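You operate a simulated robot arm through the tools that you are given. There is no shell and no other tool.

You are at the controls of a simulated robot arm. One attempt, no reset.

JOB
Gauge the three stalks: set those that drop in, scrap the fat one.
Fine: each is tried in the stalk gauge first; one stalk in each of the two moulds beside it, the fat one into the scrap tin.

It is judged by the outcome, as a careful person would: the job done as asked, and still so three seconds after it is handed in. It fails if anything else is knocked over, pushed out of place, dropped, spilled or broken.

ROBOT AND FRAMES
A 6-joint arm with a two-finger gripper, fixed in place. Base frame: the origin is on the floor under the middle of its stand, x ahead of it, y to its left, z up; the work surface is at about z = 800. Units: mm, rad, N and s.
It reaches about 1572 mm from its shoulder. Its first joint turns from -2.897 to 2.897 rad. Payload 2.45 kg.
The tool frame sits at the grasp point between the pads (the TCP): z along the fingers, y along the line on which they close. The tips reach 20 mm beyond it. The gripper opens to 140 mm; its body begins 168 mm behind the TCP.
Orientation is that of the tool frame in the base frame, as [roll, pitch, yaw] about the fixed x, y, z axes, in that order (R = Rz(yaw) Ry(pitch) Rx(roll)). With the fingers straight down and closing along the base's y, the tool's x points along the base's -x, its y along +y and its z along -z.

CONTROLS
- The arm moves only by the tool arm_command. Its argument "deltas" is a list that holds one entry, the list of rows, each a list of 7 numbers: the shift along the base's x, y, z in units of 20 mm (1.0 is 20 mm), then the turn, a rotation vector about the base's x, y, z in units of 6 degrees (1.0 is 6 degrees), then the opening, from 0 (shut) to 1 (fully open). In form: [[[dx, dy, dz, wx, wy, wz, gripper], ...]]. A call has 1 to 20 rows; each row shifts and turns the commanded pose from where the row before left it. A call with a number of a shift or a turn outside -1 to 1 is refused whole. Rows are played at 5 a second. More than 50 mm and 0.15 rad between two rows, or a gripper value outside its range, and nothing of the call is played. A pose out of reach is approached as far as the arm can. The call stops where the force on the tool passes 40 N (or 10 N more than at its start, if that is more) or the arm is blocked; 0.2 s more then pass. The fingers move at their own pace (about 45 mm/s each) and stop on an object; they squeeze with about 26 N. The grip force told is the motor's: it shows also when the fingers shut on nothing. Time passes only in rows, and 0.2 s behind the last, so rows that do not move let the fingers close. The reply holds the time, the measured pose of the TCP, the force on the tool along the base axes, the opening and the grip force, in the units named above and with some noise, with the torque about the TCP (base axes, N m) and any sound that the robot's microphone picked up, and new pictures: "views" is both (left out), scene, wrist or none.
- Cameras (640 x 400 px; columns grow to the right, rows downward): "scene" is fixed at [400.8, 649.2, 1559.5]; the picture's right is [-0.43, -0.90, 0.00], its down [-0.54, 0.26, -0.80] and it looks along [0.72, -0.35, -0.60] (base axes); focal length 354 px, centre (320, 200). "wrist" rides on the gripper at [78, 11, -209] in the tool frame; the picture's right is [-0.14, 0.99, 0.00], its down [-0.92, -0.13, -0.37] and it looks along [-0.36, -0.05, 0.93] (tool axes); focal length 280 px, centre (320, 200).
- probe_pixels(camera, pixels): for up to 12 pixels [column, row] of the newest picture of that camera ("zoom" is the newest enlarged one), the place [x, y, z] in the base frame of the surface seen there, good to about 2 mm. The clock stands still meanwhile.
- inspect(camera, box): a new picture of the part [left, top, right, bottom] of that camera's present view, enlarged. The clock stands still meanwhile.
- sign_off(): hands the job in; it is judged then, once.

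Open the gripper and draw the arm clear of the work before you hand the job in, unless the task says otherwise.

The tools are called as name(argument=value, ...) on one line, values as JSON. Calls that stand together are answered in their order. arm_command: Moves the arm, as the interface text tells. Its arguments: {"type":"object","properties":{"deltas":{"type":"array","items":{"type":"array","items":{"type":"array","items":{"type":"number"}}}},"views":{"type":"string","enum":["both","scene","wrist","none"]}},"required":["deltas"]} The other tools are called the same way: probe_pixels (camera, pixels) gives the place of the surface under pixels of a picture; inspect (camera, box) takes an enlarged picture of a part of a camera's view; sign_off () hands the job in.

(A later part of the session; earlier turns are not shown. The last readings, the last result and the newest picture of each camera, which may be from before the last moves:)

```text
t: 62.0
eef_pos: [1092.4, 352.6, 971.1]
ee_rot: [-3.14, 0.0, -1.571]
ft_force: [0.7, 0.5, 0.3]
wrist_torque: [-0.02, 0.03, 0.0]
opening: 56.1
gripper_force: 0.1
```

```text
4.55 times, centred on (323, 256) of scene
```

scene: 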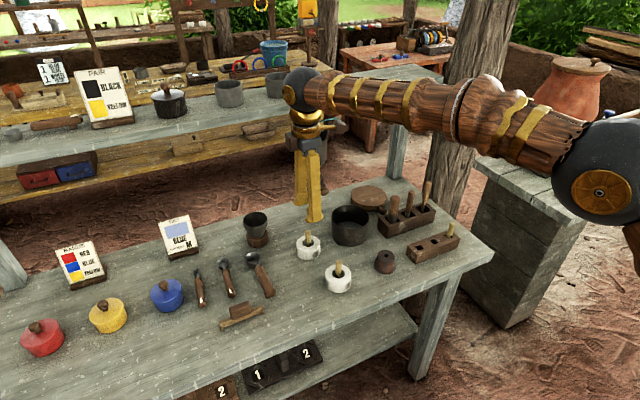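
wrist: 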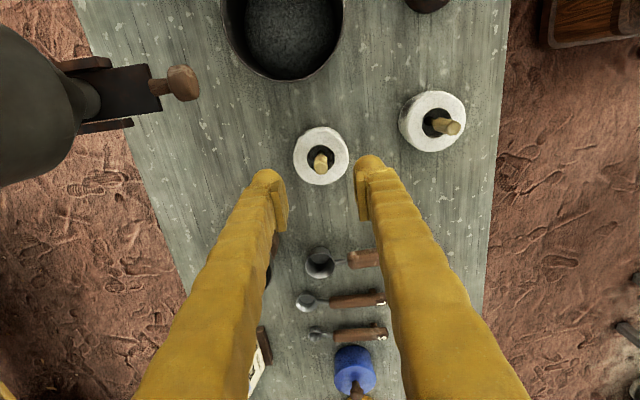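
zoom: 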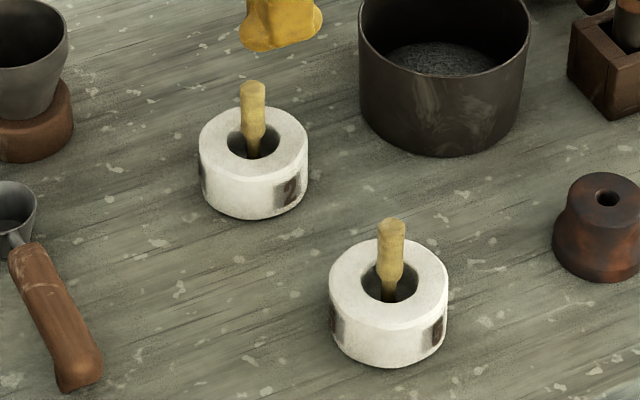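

Both good stalks stand in their moulds. Now I go to stalk 3 (y≈-35), moving x back first to stay clear of the tall handles.

arm_command(deltas=[[[-0.962, -0.974, 0, 0, 0, 0, 0.4], [-0.962, -0.974, 0, 0, 0, 0, 0.4], [-0.962, -0.974, 0, 0, 0, 0, 0.4], [-0.962, -0.974, 0, 0, 0, 0, 0.4], [-0.962, -0.974, 0, 0, 0, 0, 0.4], [-0.962, -0.974, 0, 0, 0, 0, 0.4], [-0.962, -0.974, 0, 0, 0, 0, 0.4], [-0.962, -0.974, 0, 0, 0, 0, 0.4], [0, -0.974, 0, 0, 0, 0, 0.4], [0, -0.974, 0, 0, 0, 0, 0.4], [0, -0.974, 0, 0, 0, 0, 0.4], [0, -0.974, 0, 0, 0, 0, 0.4], [0, -0.974, 0, 0, 0, 0, 0.4], [0, -0.974, 0, 0, 0, 0, 0.4], [0, -0.974, 0, 0, 0, 0, 0.4], [0, -0.974, 0, 0, 0, 0, 0.4], [0, -0.974, 0, 0, 0, 0, 0.4], [0, -0.974, 0, 0, 0, 0, 0.4], [0, -0.974, 0, 0, 0, 0, 0.4], [0, -0.974, 0, 0, 0, 0, 0.4]]], views="none")

arm_command(deltas=[[[0, 0, 0, 0, 0, 0, 0.4], [0, 0, 0, 0, 0, 0, 0.4]]], views="both")

inspect(camera="wrist", box=[280, 120, 350, 190])

```text
t: 66.2
eef_pos: [937.6, -35.2, 970.2]
ee_rot: [-3.141, -0.001, -1.57]
ft_force: [0.3, 0.3, -0.1]
wrist_torque: [-0.03, 0.0, -0.02]
opening: 56.2
gripper_force: 0.0
```

```text
t: 66.8
eef_pos: [937.8, -36.0, 971.3]
ee_rot: [-3.141, 0.0, -1.572]
ft_force: [-1.0, 1.0, -0.3]
wrist_torque: [0.01, -0.01, -0.02]
opening: 56.1
gripper_force: 0.1
```

scene: 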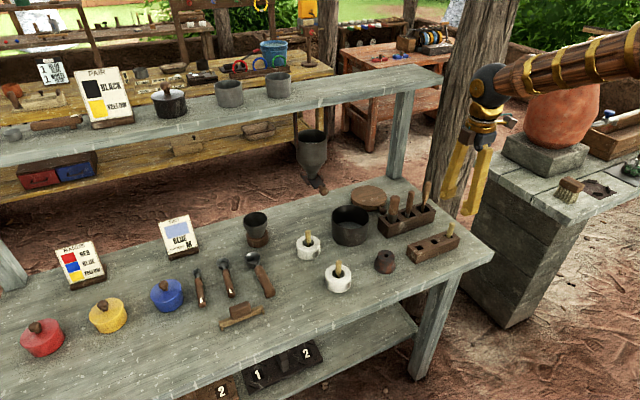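
wrist: 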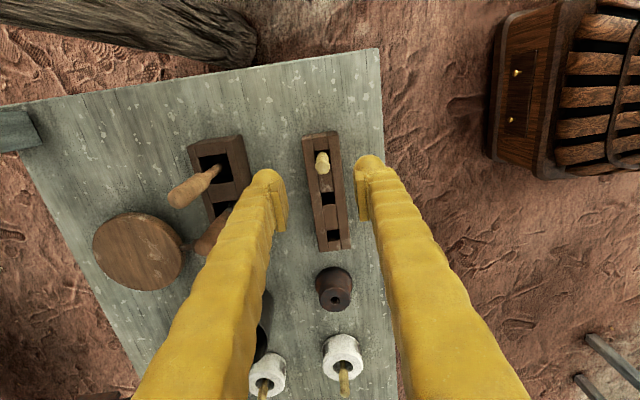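

```text
5.71 times, centred on (315, 155) of wrist
```

zoom: 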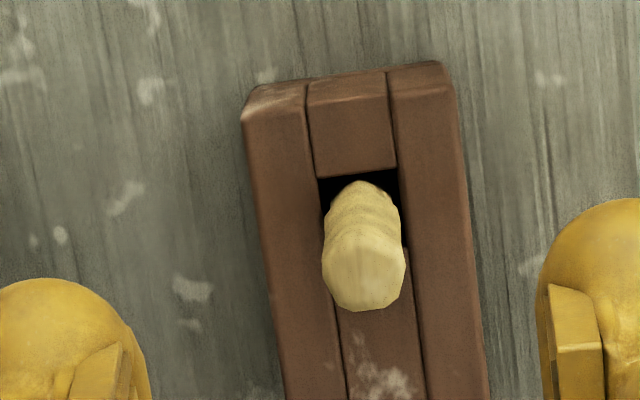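

Stalk 3's top is at zoom (364,272). I probe a ring there.

probe_pixels(camera="zoom", pixels=[[388, 272], [385, 284], [376, 293], [364, 296], [352, 293], [343, 284], [340, 272], [343, 260], [352, 251], [364, 248], [376, 251], [385, 260]])

```text
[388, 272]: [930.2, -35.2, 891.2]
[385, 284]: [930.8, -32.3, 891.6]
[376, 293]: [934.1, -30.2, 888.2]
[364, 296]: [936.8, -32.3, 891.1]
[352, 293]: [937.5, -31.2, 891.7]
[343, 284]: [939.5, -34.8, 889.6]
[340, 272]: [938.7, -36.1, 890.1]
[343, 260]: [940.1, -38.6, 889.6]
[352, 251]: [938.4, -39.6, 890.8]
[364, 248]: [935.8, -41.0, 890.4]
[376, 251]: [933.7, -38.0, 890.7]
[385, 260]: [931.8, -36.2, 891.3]
```

Stalk 3 is at (935.6,-35.4). I descend to TCP z≈876, close, and lift.

arm_command(deltas=[[[0, -0.02, -0.27, 0, 0, 0, 0.4], [0, 0, -0.75, 0, 0, 0, 0.4], [0, 0, -0.75, 0, 0, 0, 0.4], [0, 0, -0.75, 0, 0, 0, 0.4], [0, 0, -0.75, 0, 0, 0, 0.4], [0, 0, -0.75, 0, 0, 0, 0.4], [0, 0, -0.75, 0, 0, 0, 0.4], [0, 0, 0, 0, 0, 0, 0.4], [0, 0, 0, 0, 0, 0, 0.4]]], views="wrist")

inspect(camera="wrist", box=[270, 140, 370, 240])

```text
t: 68.8
eef_pos: [938.6, -36.5, 875.2]
ee_rot: [3.14, 0.0, -1.571]
ft_force: [-0.4, -0.1, -0.3]
wrist_torque: [-0.01, 0.01, 0.01]
opening: 56.0
gripper_force: 0.1
```

wrist: 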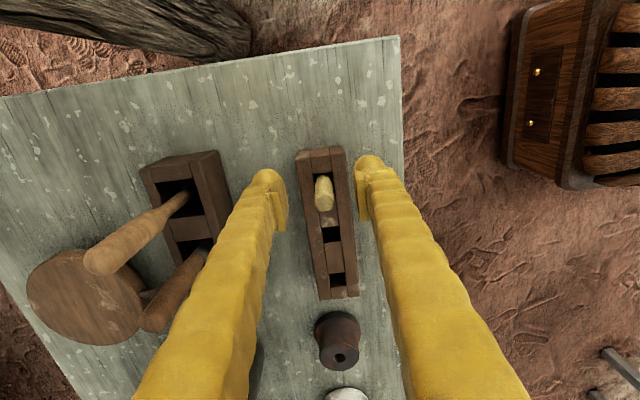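

```text
4.00 times, centred on (320, 190) of wrist
```

zoom: 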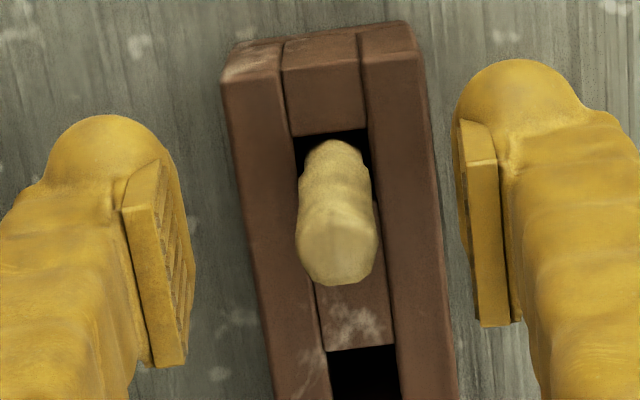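

The stalk sits ~3 mm toward -x of the gripper's mid-line (zoom 337 vs 322), so I recentre by -3 mm in x before closing.

arm_command(deltas=[[[-0.15, 0, 0, 0, 0, 0, 0.4], [0, 0, 0, 0, 0, 0, 0.4]]], views="wrist")

inspect(camera="wrist", box=[270, 140, 370, 240])

```text
t: 69.4
eef_pos: [934.5, -35.6, 875.3]
ee_rot: [-3.14, 0.001, -1.572]
ft_force: [-0.4, 0.1, -0.7]
wrist_torque: [0.0, 0.0, 0.01]
opening: 56.0
gripper_force: 0.0
```

wrist: 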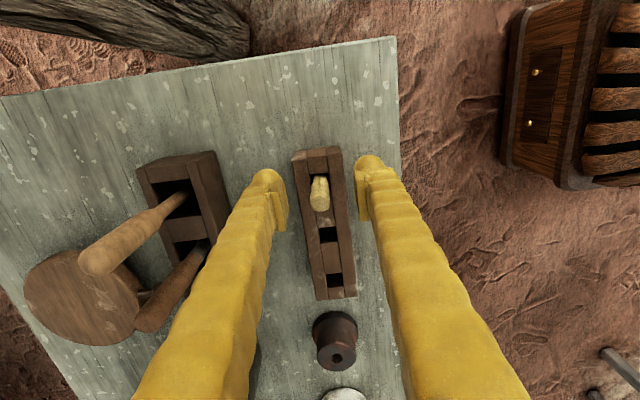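

```text
4.00 times, centred on (320, 190) of wrist
```

zoom: 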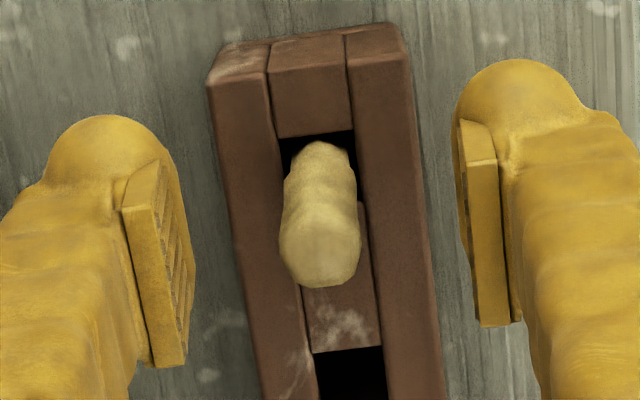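

Centred now (stalk at zoom col ~320). I close the gripper and lift.

arm_command(deltas=[[[0, 0, 0, 0, 0, 0, 0.2], [0, 0, 0, 0, 0, 0, 0], [0, 0, 0, 0, 0, 0, 0], [0, 0, 0, 0, 0, 0, 0], [0, 0, 0, 0, 0, 0, 0], [0, 0, 0.25, 0, 0, 0, 0], [0, 0, 0.5, 0, 0, 0, 0], [0, 0, 0.75, 0, 0, 0, 0], [0, 0, 0.75, 0, 0, 0, 0], [0, 0, 0.75, 0, 0, 0, 0], [0, 0, 0.75, 0, 0, 0, 0], [0, 0, 0.55, 0, 0, 0, 0], [0, 0, 0, 0, 0, 0, 0]]], views="both")

inspect(camera="wrist", box=[270, 140, 370, 240])

inspect(camera="scene", box=[430, 195, 480, 245])

```text
t: 72.2
eef_pos: [935.3, -37.2, 962.8]
ee_rot: [-3.141, 0.002, -1.57]
ft_force: [0.2, 0.7, 0.2]
wrist_torque: [-0.04, -0.03, -0.01]
opening: 11.0
gripper_force: 26.4
```

scene: 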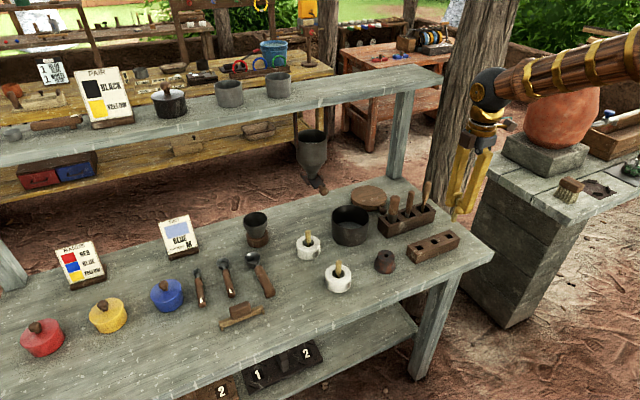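
wrist: 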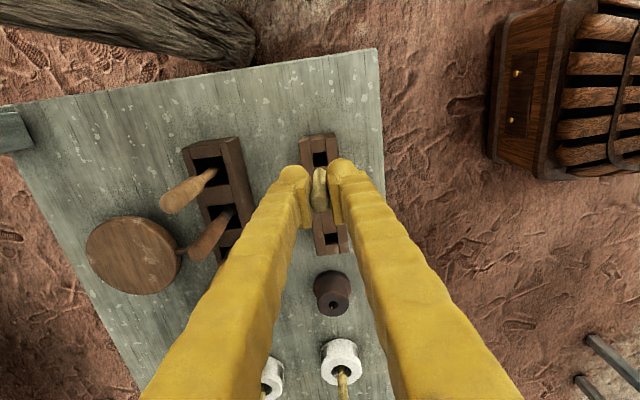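

```text
4.00 times, centred on (320, 190) of wrist
```

zoom: 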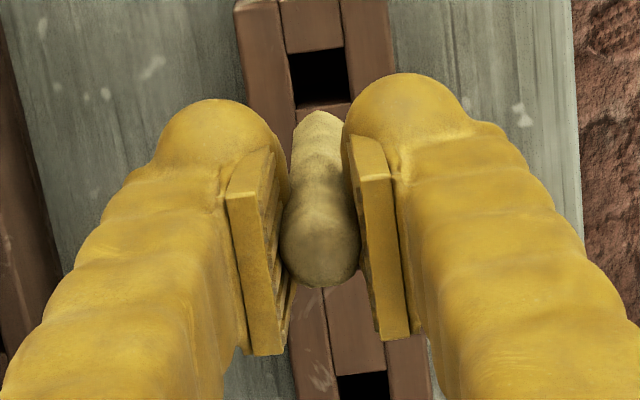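

```text
8.00 times, centred on (455, 220) of scene
```

zoom: 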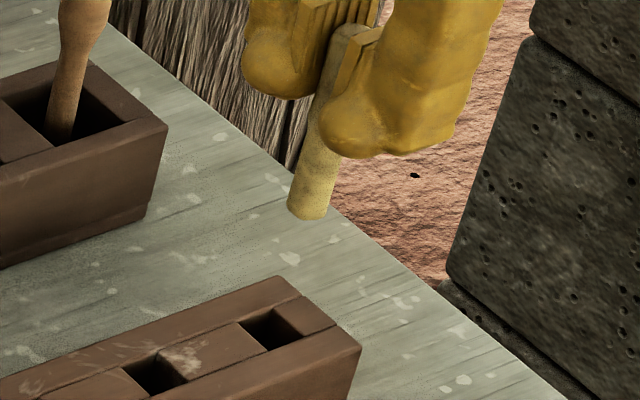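

Stalk 3's shaft is clearly fat (~13–14 mm). It still gets its try: I carry it over the gauge and hover.

arm_command(deltas=[[[0.044, 0.908, 0, 0, 0, 0, 0], [0.044, 0.908, 0, 0, 0, 0, 0], [0.044, 0.908, 0, 0, 0, 0, 0], [0.044, 0.908, 0, 0, 0, 0, 0], [0.044, 0.908, 0, 0, 0, 0, 0], [0.044, 0.908, 0, 0, 0, 0, 0], [0.044, 0.908, 0, 0, 0, 0, 0], [0.044, 0.908, 0, 0, 0, 0, 0], [0.044, 0.908, 0, 0, 0, 0, 0], [0.044, 0.908, 0, 0, 0, 0, 0], [0.044, 0.908, 0, 0, 0, 0, 0], [0.044, 0.908, 0, 0, 0, 0, 0], [0, 0, -0.7, 0, 0, 0, 0], [0, 0, -0.7, 0, 0, 0, 0], [0, 0, -0.6, 0, 0, 0, 0], [0, 0, 0, 0, 0, 0, 0], [0, 0, 0, 0, 0, 0, 0]]], views="both")

inspect(camera="wrist", box=[304, 152, 336, 176])

inspect(camera="scene", box=[372, 238, 398, 264])

```text
t: 75.8
eef_pos: [944.1, 182.1, 921.9]
ee_rot: [-3.141, 0.001, -1.572]
ft_force: [0.3, -0.4, 0.0]
wrist_torque: [0.01, 0.0, 0.02]
opening: 10.9
gripper_force: 26.1
```

scene: 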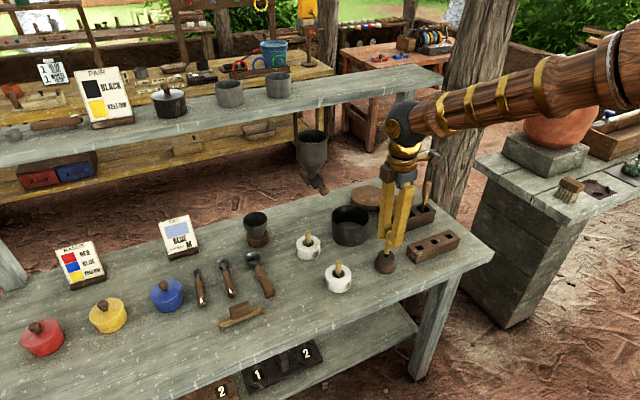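
wrist: 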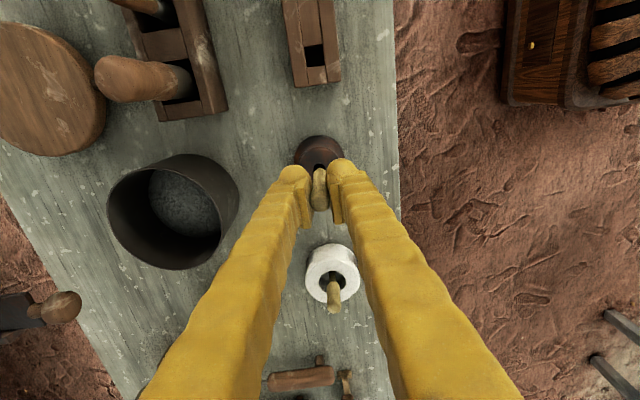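

```text
16.00 times, centred on (320, 164) of wrist
```

zoom: 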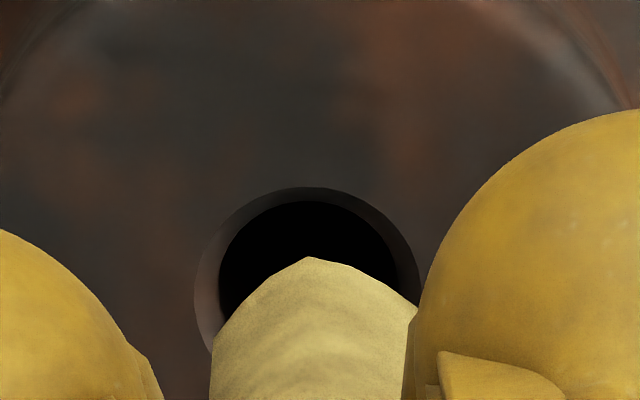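

```text
15.38 times, centred on (385, 251) of scene
```

zoom: 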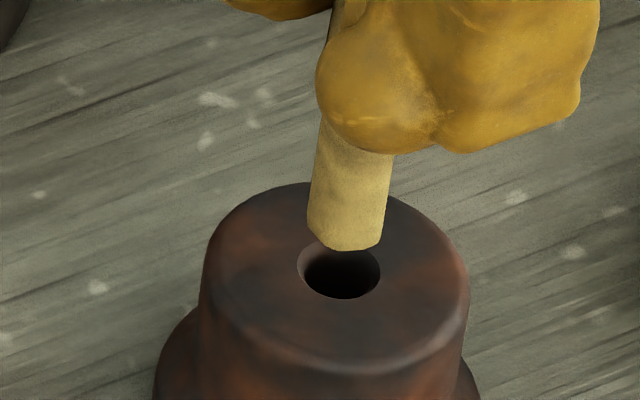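

Aligned over the gauge (offset <0.5 mm), and the shaft visibly spans wider than the hole. I lower gently until it touches to complete its try.

arm_command(deltas=[[[0.015, 0, 0, 0, 0, 0, 0], [0, 0, -0.1, 0, 0, 0, 0], [0, 0, -0.1, 0, 0, 0, 0], [0, 0, -0.1, 0, 0, 0, 0], [0, 0, 0, 0, 0, 0, 0]]], views="wrist")

inspect(camera="scene", box=[372, 238, 398, 264])

inspect(camera="wrist", box=[304, 152, 336, 176])

```text
t: 77.0
eef_pos: [944.7, 182.8, 916.0]
ee_rot: [3.14, 0.0, -1.571]
ft_force: [0.0, -0.7, -0.7]
wrist_torque: [-0.01, 0.02, -0.06]
opening: 11.1
gripper_force: 25.9
```

wrist: 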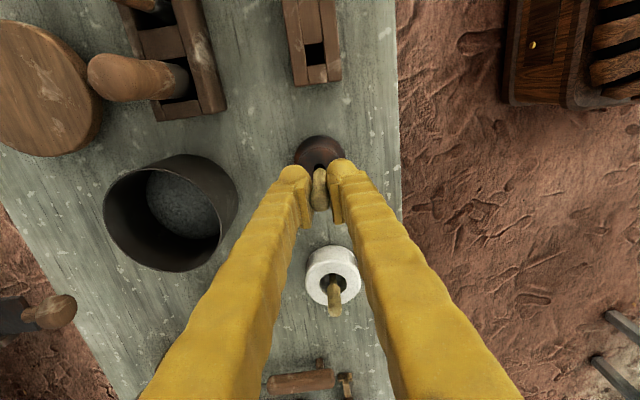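

```text
15.38 times, centred on (385, 251) of scene
```

zoom: 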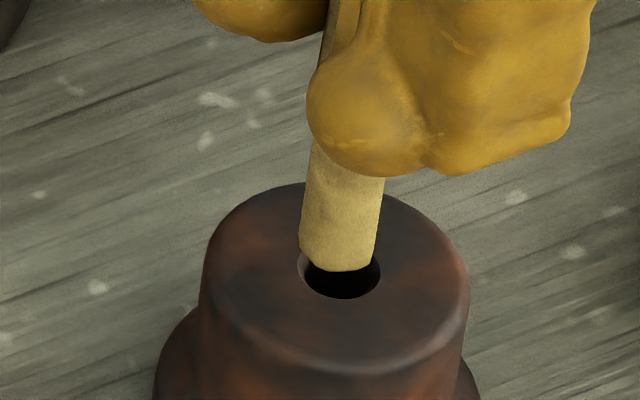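

```text
16.00 times, centred on (320, 164) of wrist
```

zoom: 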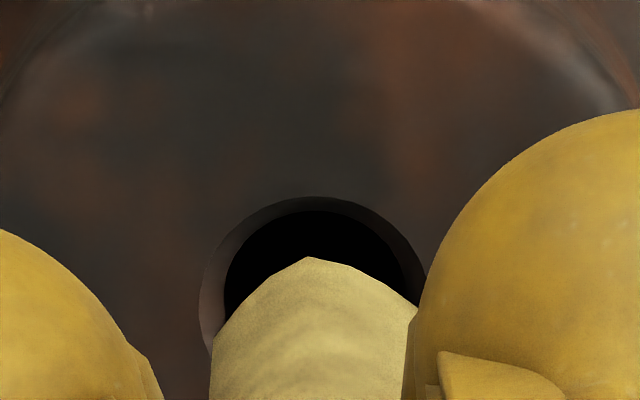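

Well centred (wrist 313 vs 312, scene 338 vs 339). I lower in 1–2 mm steps until contact.

arm_command(deltas=[[[0, 0, -0.05, 0, 0, 0, 0], [0, 0, -0.05, 0, 0, 0, 0], [0, 0, -0.05, 0, 0, 0, 0], [0, 0, -0.05, 0, 0, 0, 0]]], views="none")

```text
t: 78.0
eef_pos: [943.7, 181.8, 911.8]
ee_rot: [-3.141, 0.0, -1.57]
ft_force: [0.0, -0.3, 0.3]
wrist_torque: [-0.05, 0.04, -0.02]
opening: 10.8
gripper_force: 25.9
```

No contact yet at z≈912; I go on with 1 mm steps.

arm_command(deltas=[[[0, 0, -0.05, 0, 0, 0, 0], [0, 0, -0.05, 0, 0, 0, 0], [0, 0, -0.05, 0, 0, 0, 0]]], views="wrist")

inspect(camera="scene", box=[372, 238, 398, 264])

```text
t: 78.8
eef_pos: [946.6, 182.5, 909.4]
ee_rot: [-3.14, -0.001, -1.571]
ft_force: [-1.6, -0.8, 13.6]
wrist_torque: [0.01, 0.04, 0.0]
opening: 11.1
gripper_force: 25.8
```

wrist: 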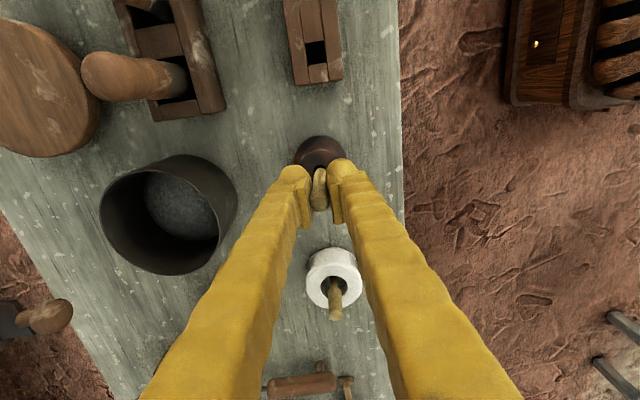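

```text
15.38 times, centred on (385, 251) of scene
```

zoom: 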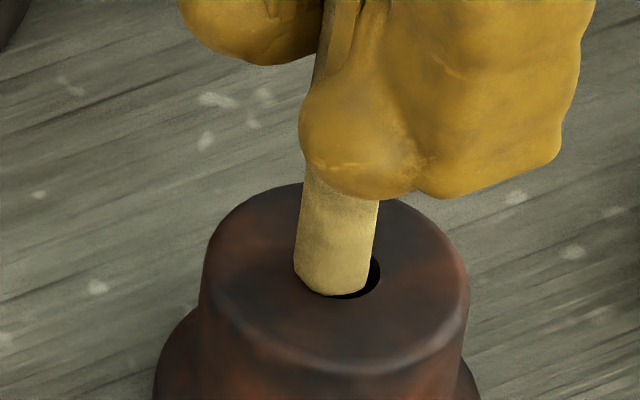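

Contact at 13.6 N right at the gauge mouth (TCP z≈909): it does not drop in. The peg looks ~1 mm off in the scene view, so for a fair try I check the wrist view before a recentred second touch.

arm_command(deltas=[[[0, 0, 0.15, 0, 0, 0, 0], [0, 0, 0, 0, 0, 0, 0]]], views="wrist")

inspect(camera="wrist", box=[304, 152, 336, 176])

inspect(camera="scene", box=[372, 238, 398, 264])

```text
t: 79.4
eef_pos: [945.1, 182.5, 910.9]
ee_rot: [-3.139, -0.001, -1.572]
ft_force: [0.3, 0.7, -0.1]
wrist_torque: [0.01, -0.02, -0.02]
opening: 10.7
gripper_force: 26.2
```

wrist: 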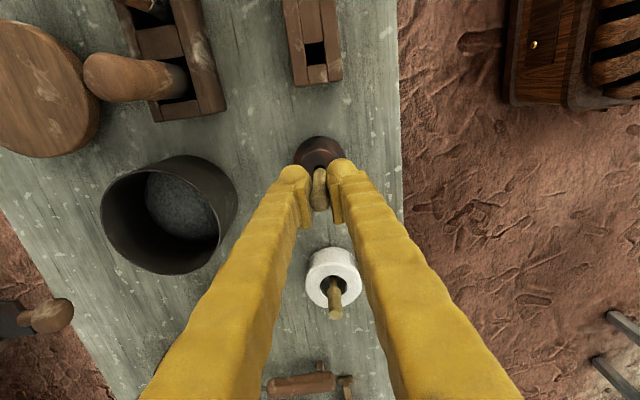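

```text
16.00 times, centred on (320, 164) of wrist
```

zoom: 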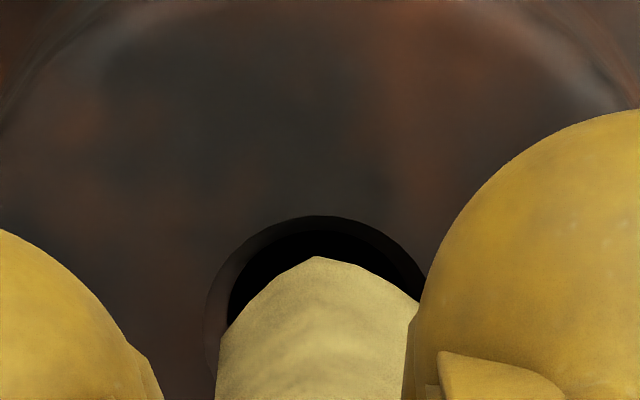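

```text
15.38 times, centred on (385, 251) of scene
```

zoom: 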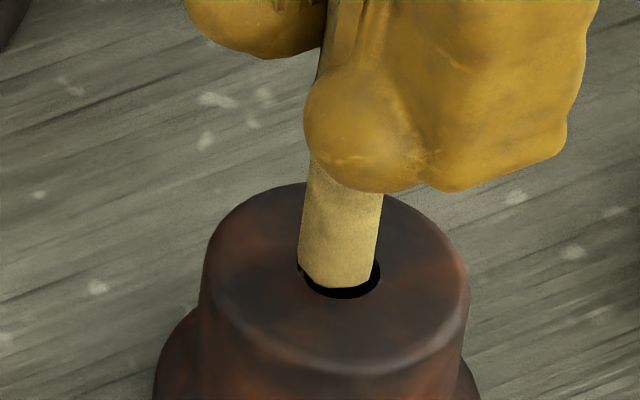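

Now centred in both views (wrist 318/318, scene 337/339). I make the second, centred touch.

arm_command(deltas=[[[0, 0, -0.05, 0, 0, 0, 0], [0, 0, -0.05, 0, 0, 0, 0], [0, 0, -0.05, 0, 0, 0, 0], [0, 0, -0.05, 0, 0, 0, 0], [0, 0, 0, 0, 0, 0, 0]]], views="none")

inspect(camera="scene", box=[372, 238, 398, 264])

```text
t: 80.6
eef_pos: [944.8, 182.9, 909.1]
ee_rot: [-3.14, 0.001, -1.57]
ft_force: [0.7, -1.7, 27.1]
wrist_torque: [0.0, -0.01, 0.01]
opening: 11.2
gripper_force: 25.9
```

```text
15.38 times, centred on (385, 251) of scene
```

zoom: 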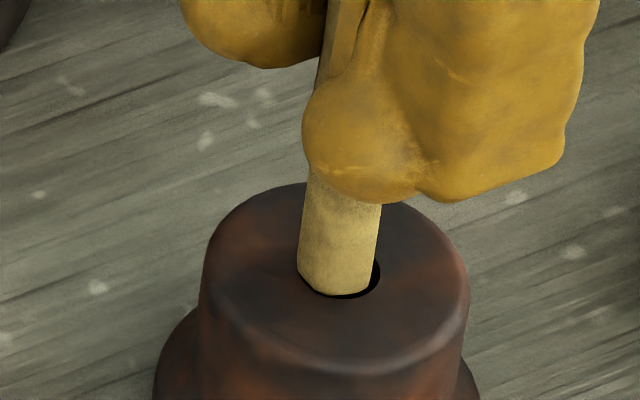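

Blocked at the mouth with 27 N: stalk 3 is the fat one. I raise it well clear and look at the tin's rim.

arm_command(deltas=[[[0, 0, 0.2, 0, 0, 0, 0], [0, 0, 0.6, 0, 0, 0, 0], [0, 0, 0.8, 0, 0, 0, 0], [0, 0, 0.8, 0, 0, 0, 0], [0, 0, 0.8, 0, 0, 0, 0], [0, 0, 0.8, 0, 0, 0, 0], [0, 0, 0, 0, 0, 0, 0]]], views="both")

inspect(camera="wrist", box=[110, 130, 270, 260])

inspect(camera="scene", box=[315, 185, 400, 275])

```text
t: 82.2
eef_pos: [945.2, 182.6, 989.7]
ee_rot: [3.142, 0.0, -1.571]
ft_force: [0.1, -0.1, 0.7]
wrist_torque: [0.0, -0.01, 0.01]
opening: 11.2
gripper_force: 26.2
```

scene: 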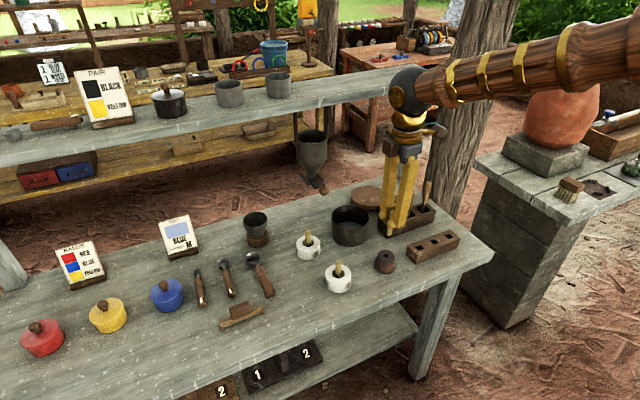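
wrist: 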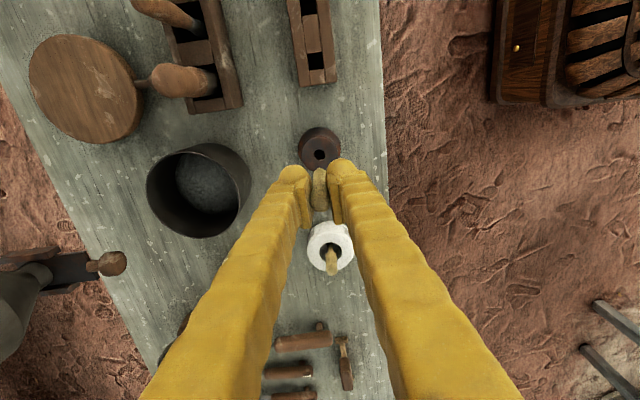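

```text
3.08 times, centred on (190, 195) of wrist
```

zoom: 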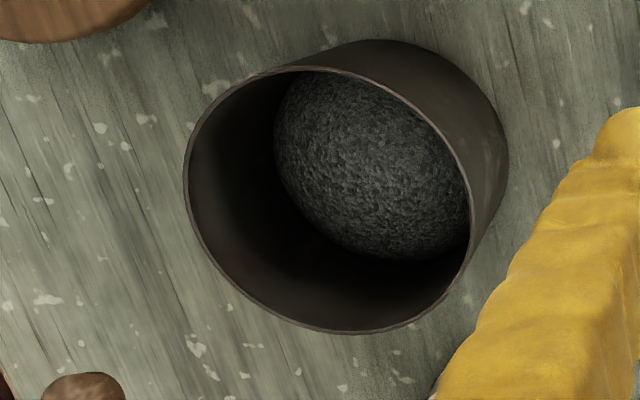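

```text
4.44 times, centred on (358, 230) of scene
```

zoom: 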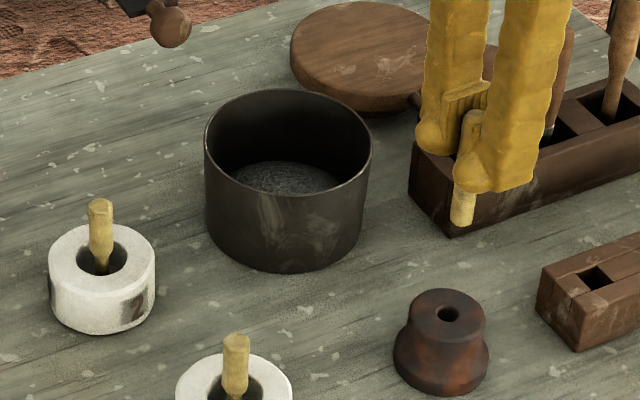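

The tin's rim is clearly visible. I probe rim points and the inside floor for centre and heights.

inspect(camera="wrist", box=[110, 130, 270, 260])

probe_pixels(camera="zoom", pixels=[[185, 165], [188, 200], [220, 275], [260, 310], [330, 331], [400, 318], [445, 285], [469, 220], [448, 140], [390, 88], [320, 68], [250, 85]])

probe_pixels(camera="zoom", pixels=[[350, 150], [370, 170], [320, 120], [420, 200], [300, 180], [380, 240], [410, 130], [330, 200]])

```text
3.08 times, centred on (190, 195) of wrist
```

zoom: 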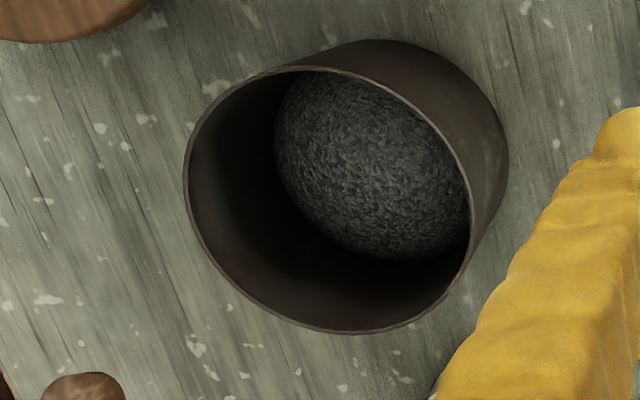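

```text
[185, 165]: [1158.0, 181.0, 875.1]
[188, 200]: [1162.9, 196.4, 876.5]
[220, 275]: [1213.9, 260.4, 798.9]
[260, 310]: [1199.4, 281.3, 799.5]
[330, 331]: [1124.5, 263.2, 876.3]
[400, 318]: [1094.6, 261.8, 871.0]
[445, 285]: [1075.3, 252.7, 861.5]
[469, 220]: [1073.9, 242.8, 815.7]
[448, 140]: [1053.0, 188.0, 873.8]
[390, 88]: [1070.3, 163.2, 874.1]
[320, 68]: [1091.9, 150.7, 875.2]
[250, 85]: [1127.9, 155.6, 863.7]
```

```text
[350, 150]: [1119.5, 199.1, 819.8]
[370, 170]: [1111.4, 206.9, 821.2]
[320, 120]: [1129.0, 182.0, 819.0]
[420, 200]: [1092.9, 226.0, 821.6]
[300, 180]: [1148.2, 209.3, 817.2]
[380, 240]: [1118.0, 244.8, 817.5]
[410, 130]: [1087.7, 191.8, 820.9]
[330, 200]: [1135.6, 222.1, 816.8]
```

Tin centre ≈ (1107.5, 206.7), rim z≈875, inside radius ≈56, floor z≈820. I carry the fat stalk over to about (1102,206) at height, then check before lowering.

arm_command(deltas=[[[0.871, 0.13, 0, 0, 0, 0, 0], [0.871, 0.13, 0, 0, 0, 0, 0], [0.871, 0.13, 0, 0, 0, 0, 0], [0.871, 0.13, 0, 0, 0, 0, 0], [0.871, 0.13, 0, 0, 0, 0, 0], [0.871, 0.13, 0, 0, 0, 0, 0], [0.871, 0.13, 0, 0, 0, 0, 0], [0.871, 0.13, 0, 0, 0, 0, 0], [0.871, 0.13, 0, 0, 0, 0, 0], [0, 0, 0, 0, 0, 0, 0], [0, 0, 0, 0, 0, 0, 0]]], views="both")

inspect(camera="wrist", box=[230, 80, 410, 240])

```text
t: 84.6
eef_pos: [1102.5, 205.4, 989.1]
ee_rot: [3.141, 0.0, -1.57]
ft_force: [0.9, 0.3, 1.1]
wrist_torque: [0.0, -0.04, -0.04]
opening: 11.1
gripper_force: 25.8
```

scene: 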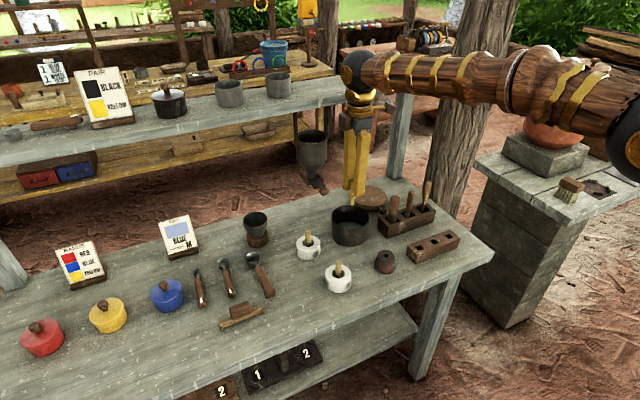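
wrist: 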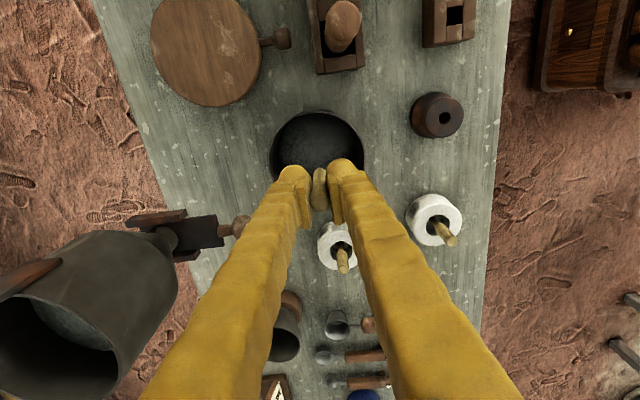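

```text
2.50 times, centred on (320, 160) of wrist
```

zoom: 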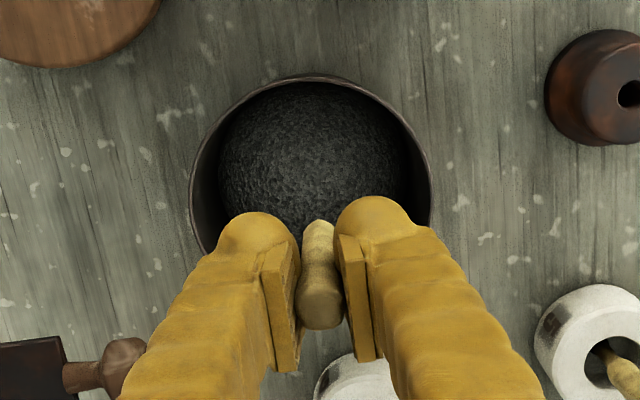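

Over the tin; it's ~4 mm off-centre in x and y, so I shift (+4,-3) mm and lower until the stalk's end is just above the tin floor, watching the force.

arm_command(deltas=[[[0.2, -0.15, 0, 0, 0, 0, 0], [0, 0, -0.8, 0, 0, 0, 0], [0, 0, -0.8, 0, 0, 0, 0], [0, 0, -0.8, 0, 0, 0, 0], [0, 0, -0.8, 0, 0, 0, 0], [0, 0, -0.8, 0, 0, 0, 0], [0, 0, 0, 0, 0, 0, 0], [0, 0, 0, 0, 0, 0, 0]]], views="both")

inspect(camera="wrist", box=[230, 80, 410, 240])

inspect(camera="scene", box=[310, 175, 400, 265])

```text
t: 86.4
eef_pos: [1106.3, 202.0, 908.8]
ee_rot: [-3.141, -0.002, -1.57]
ft_force: [-0.2, -0.5, 0.6]
wrist_torque: [-0.04, 0.04, -0.02]
opening: 10.9
gripper_force: 25.8
```

scene: 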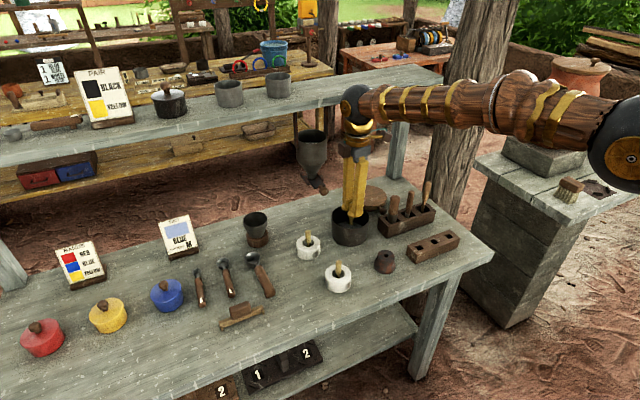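
wrist: 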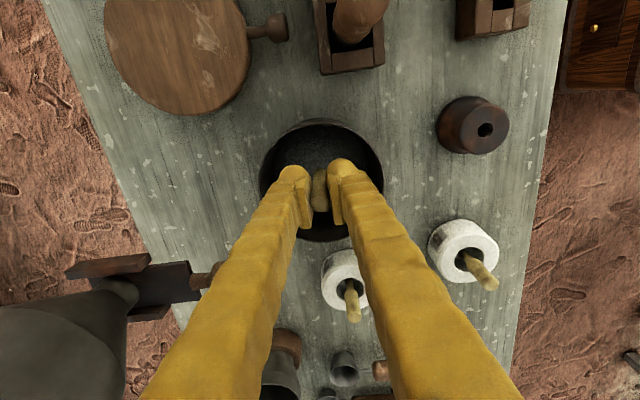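

```text
2.50 times, centred on (320, 160) of wrist
```

zoom: 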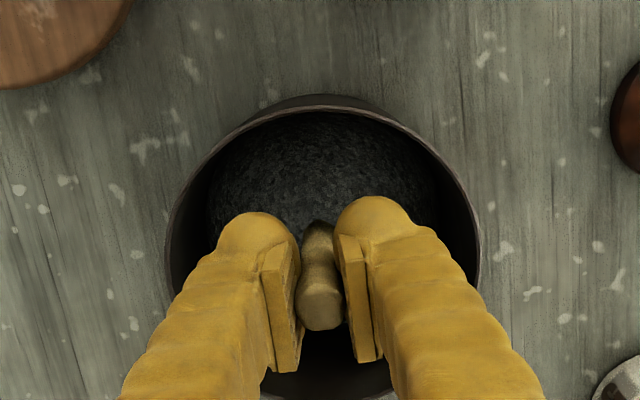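

```text
4.44 times, centred on (355, 220) of scene
```

zoom: 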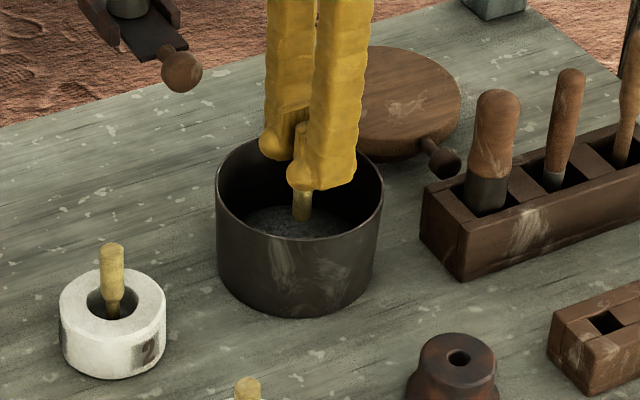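

Centred inside the rim. I lower another ~20 mm in small steps to bring the stalk's end to the tin floor.

arm_command(deltas=[[[0, 0, -0.3, 0, 0, 0, 0], [0, 0, -0.3, 0, 0, 0, 0], [0, 0, -0.2, 0, 0, 0, 0], [0, 0, -0.1, 0, 0, 0, 0], [0, 0, -0.1, 0, 0, 0, 0], [0, 0, 0, 0, 0, 0, 0]]], views="both")

inspect(camera="scene", box=[310, 175, 400, 265])

```text
t: 87.8
eef_pos: [1105.8, 201.7, 888.6]
ee_rot: [3.14, 0.0, -1.572]
ft_force: [0.0, -0.7, 0.0]
wrist_torque: [-0.02, -0.05, 0.01]
opening: 11.2
gripper_force: 25.9
```

scene: 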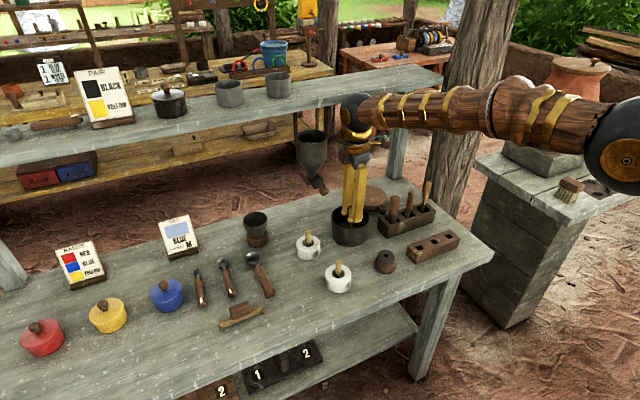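
wrist: 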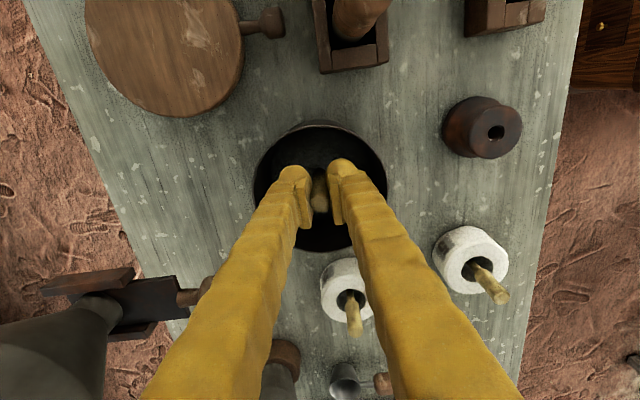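

```text
4.44 times, centred on (355, 220) of scene
```

zoom: 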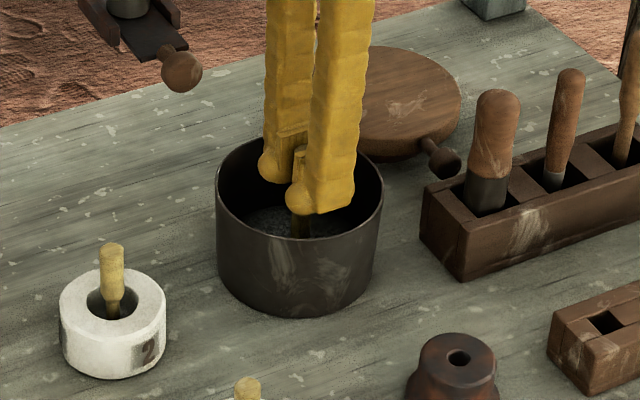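

No contact yet; I lower 1 mm at a time to touch the floor lightly.

arm_command(deltas=[[[0, 0, -0.06, 0, 0, 0, 0], [0, 0, -0.06, 0, 0, 0, 0], [0, 0, -0.06, 0, 0, 0, 0], [0, 0, 0, 0, 0, 0, 0]]], views="none")

```text
t: 88.8
eef_pos: [1106.3, 202.2, 884.6]
ee_rot: [3.141, 0.0, -1.572]
ft_force: [0.3, 0.3, 1.0]
wrist_torque: [-0.01, 0.02, -0.03]
opening: 11.2
gripper_force: 25.4
```

Still no force; two more mm.

arm_command(deltas=[[[0, 0, -0.06, 0, 0, 0, 0], [0, 0, -0.06, 0, 0, 0, 0], [0, 0, 0, 0, 0, 0, 0]]], views="none")

```text
t: 89.6
eef_pos: [1105.7, 203.6, 881.8]
ee_rot: [-3.141, 0.001, -1.572]
ft_force: [-0.3, -0.1, 0.0]
wrist_torque: [-0.02, -0.02, 0.02]
opening: 11.1
gripper_force: 25.8
```

The end must be within a couple of mm of the floor. I open the fingers moderately (to ~21 mm, well inside the tin) to release it.

arm_command(deltas=[[[0, 0, 0, 0, 0, 0, 0.1], [0, 0, 0, 0, 0, 0, 0.15], [0, 0, 0, 0, 0, 0, 0.18], [0, 0, 0, 0, 0, 0, 0.18]]], views="both")

inspect(camera="wrist", box=[240, 110, 400, 260])

inspect(camera="scene", box=[310, 175, 400, 265])

```text
t: 90.6
eef_pos: [1104.9, 203.3, 883.1]
ee_rot: [-3.141, 0.0, -1.571]
ft_force: [0.3, 0.1, -0.3]
wrist_torque: [-0.01, 0.04, 0.03]
opening: 25.0
gripper_force: 0.1
```

scene: 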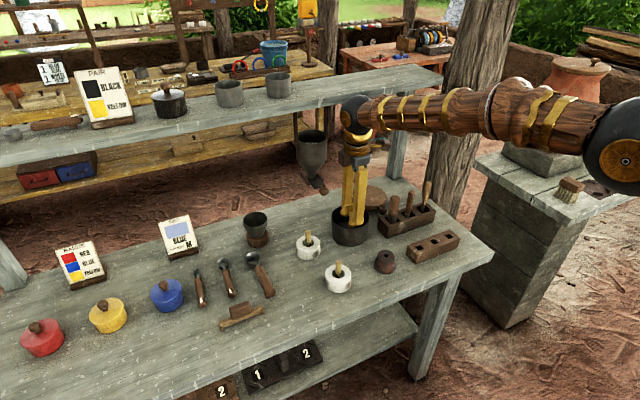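
wrist: 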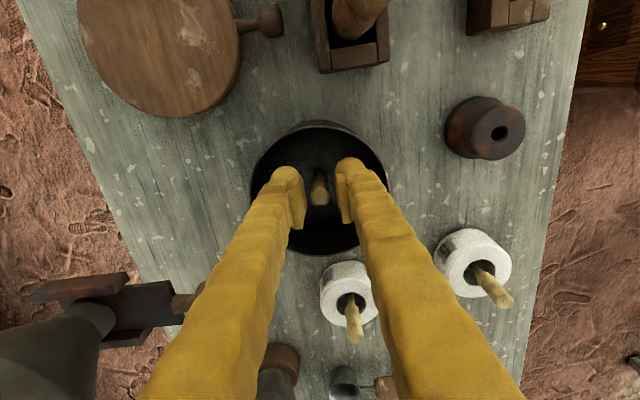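

```text
2.67 times, centred on (320, 185) of wrist
```

zoom: 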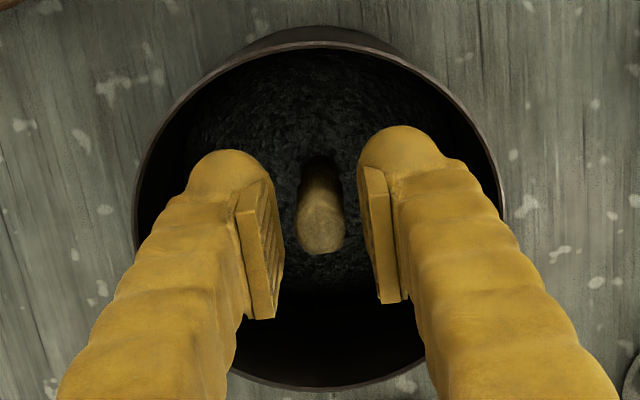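

```text
4.44 times, centred on (355, 220) of scene
```

zoom: 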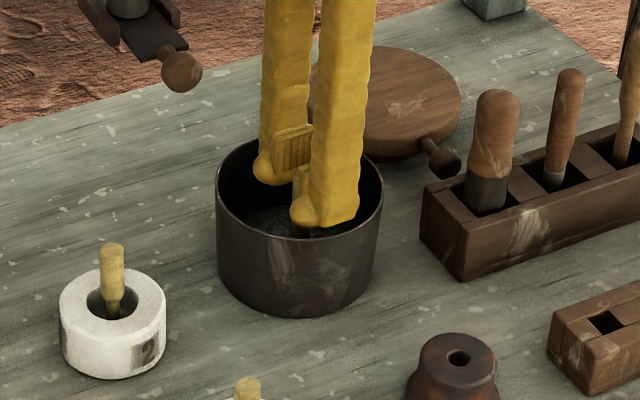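

Released: the fat stalk stands free inside the tin. I lift straight up, gently.

arm_command(deltas=[[[0, 0, 0.3, 0, 0, 0, 0.18], [0, 0, 0.6, 0, 0, 0, 0.18], [0, 0, 0.8, 0, 0, 0, 0.18], [0, 0, 0.9, 0, 0, 0, 0.18], [0, 0, 0.9, 0, 0, 0, 0.18], [0, 0, 0.9, 0, 0, 0, 0.18], [0, 0, 0.9, 0, 0, 0, 0.18], [0, 0, 0, 0, 0, 0, 0.18]]], views="both")

inspect(camera="wrist", box=[230, 80, 410, 240])

inspect(camera="scene", box=[290, 175, 400, 300])

```text
t: 92.4
eef_pos: [1105.7, 203.4, 988.9]
ee_rot: [-3.141, -0.001, -1.571]
ft_force: [0.2, 0.7, -0.1]
wrist_torque: [0.0, -0.01, -0.01]
opening: 25.0
gripper_force: 0.1
```

scene: 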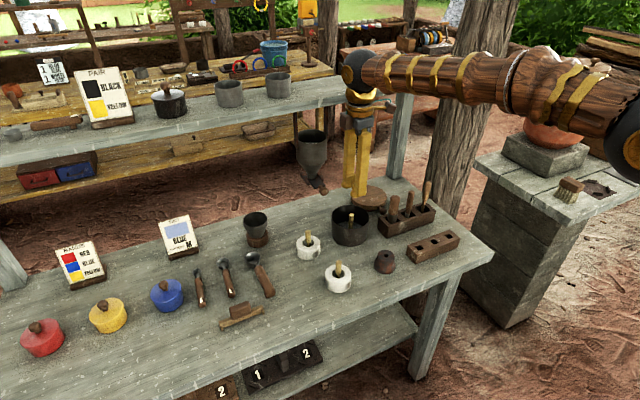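
wrist: 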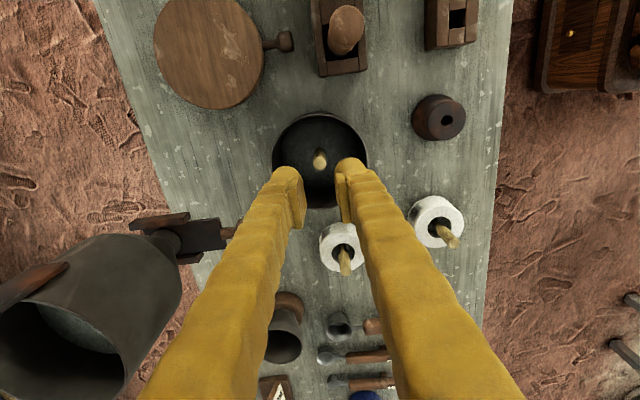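

```text
2.50 times, centred on (320, 160) of wrist
```

zoom: 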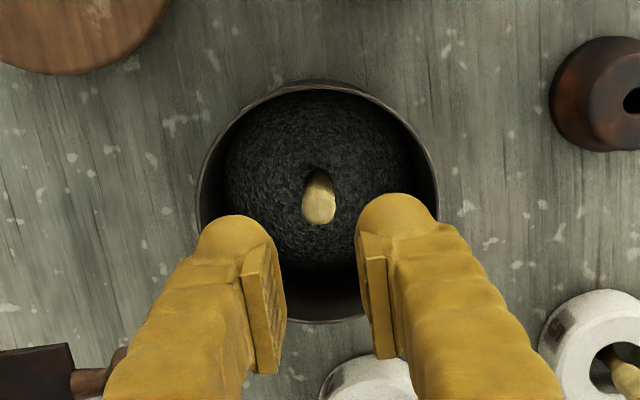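

```text
3.20 times, centred on (345, 238) of scene
```

zoom: 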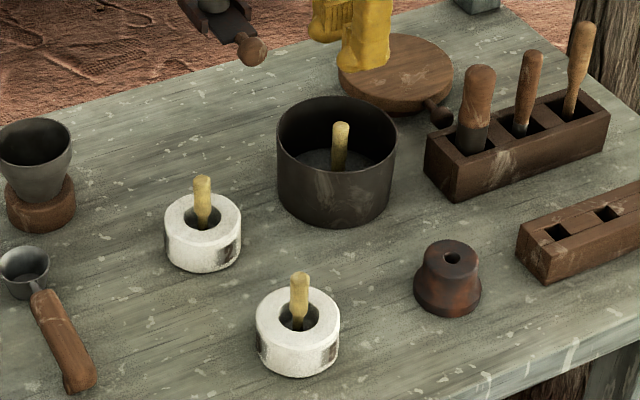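

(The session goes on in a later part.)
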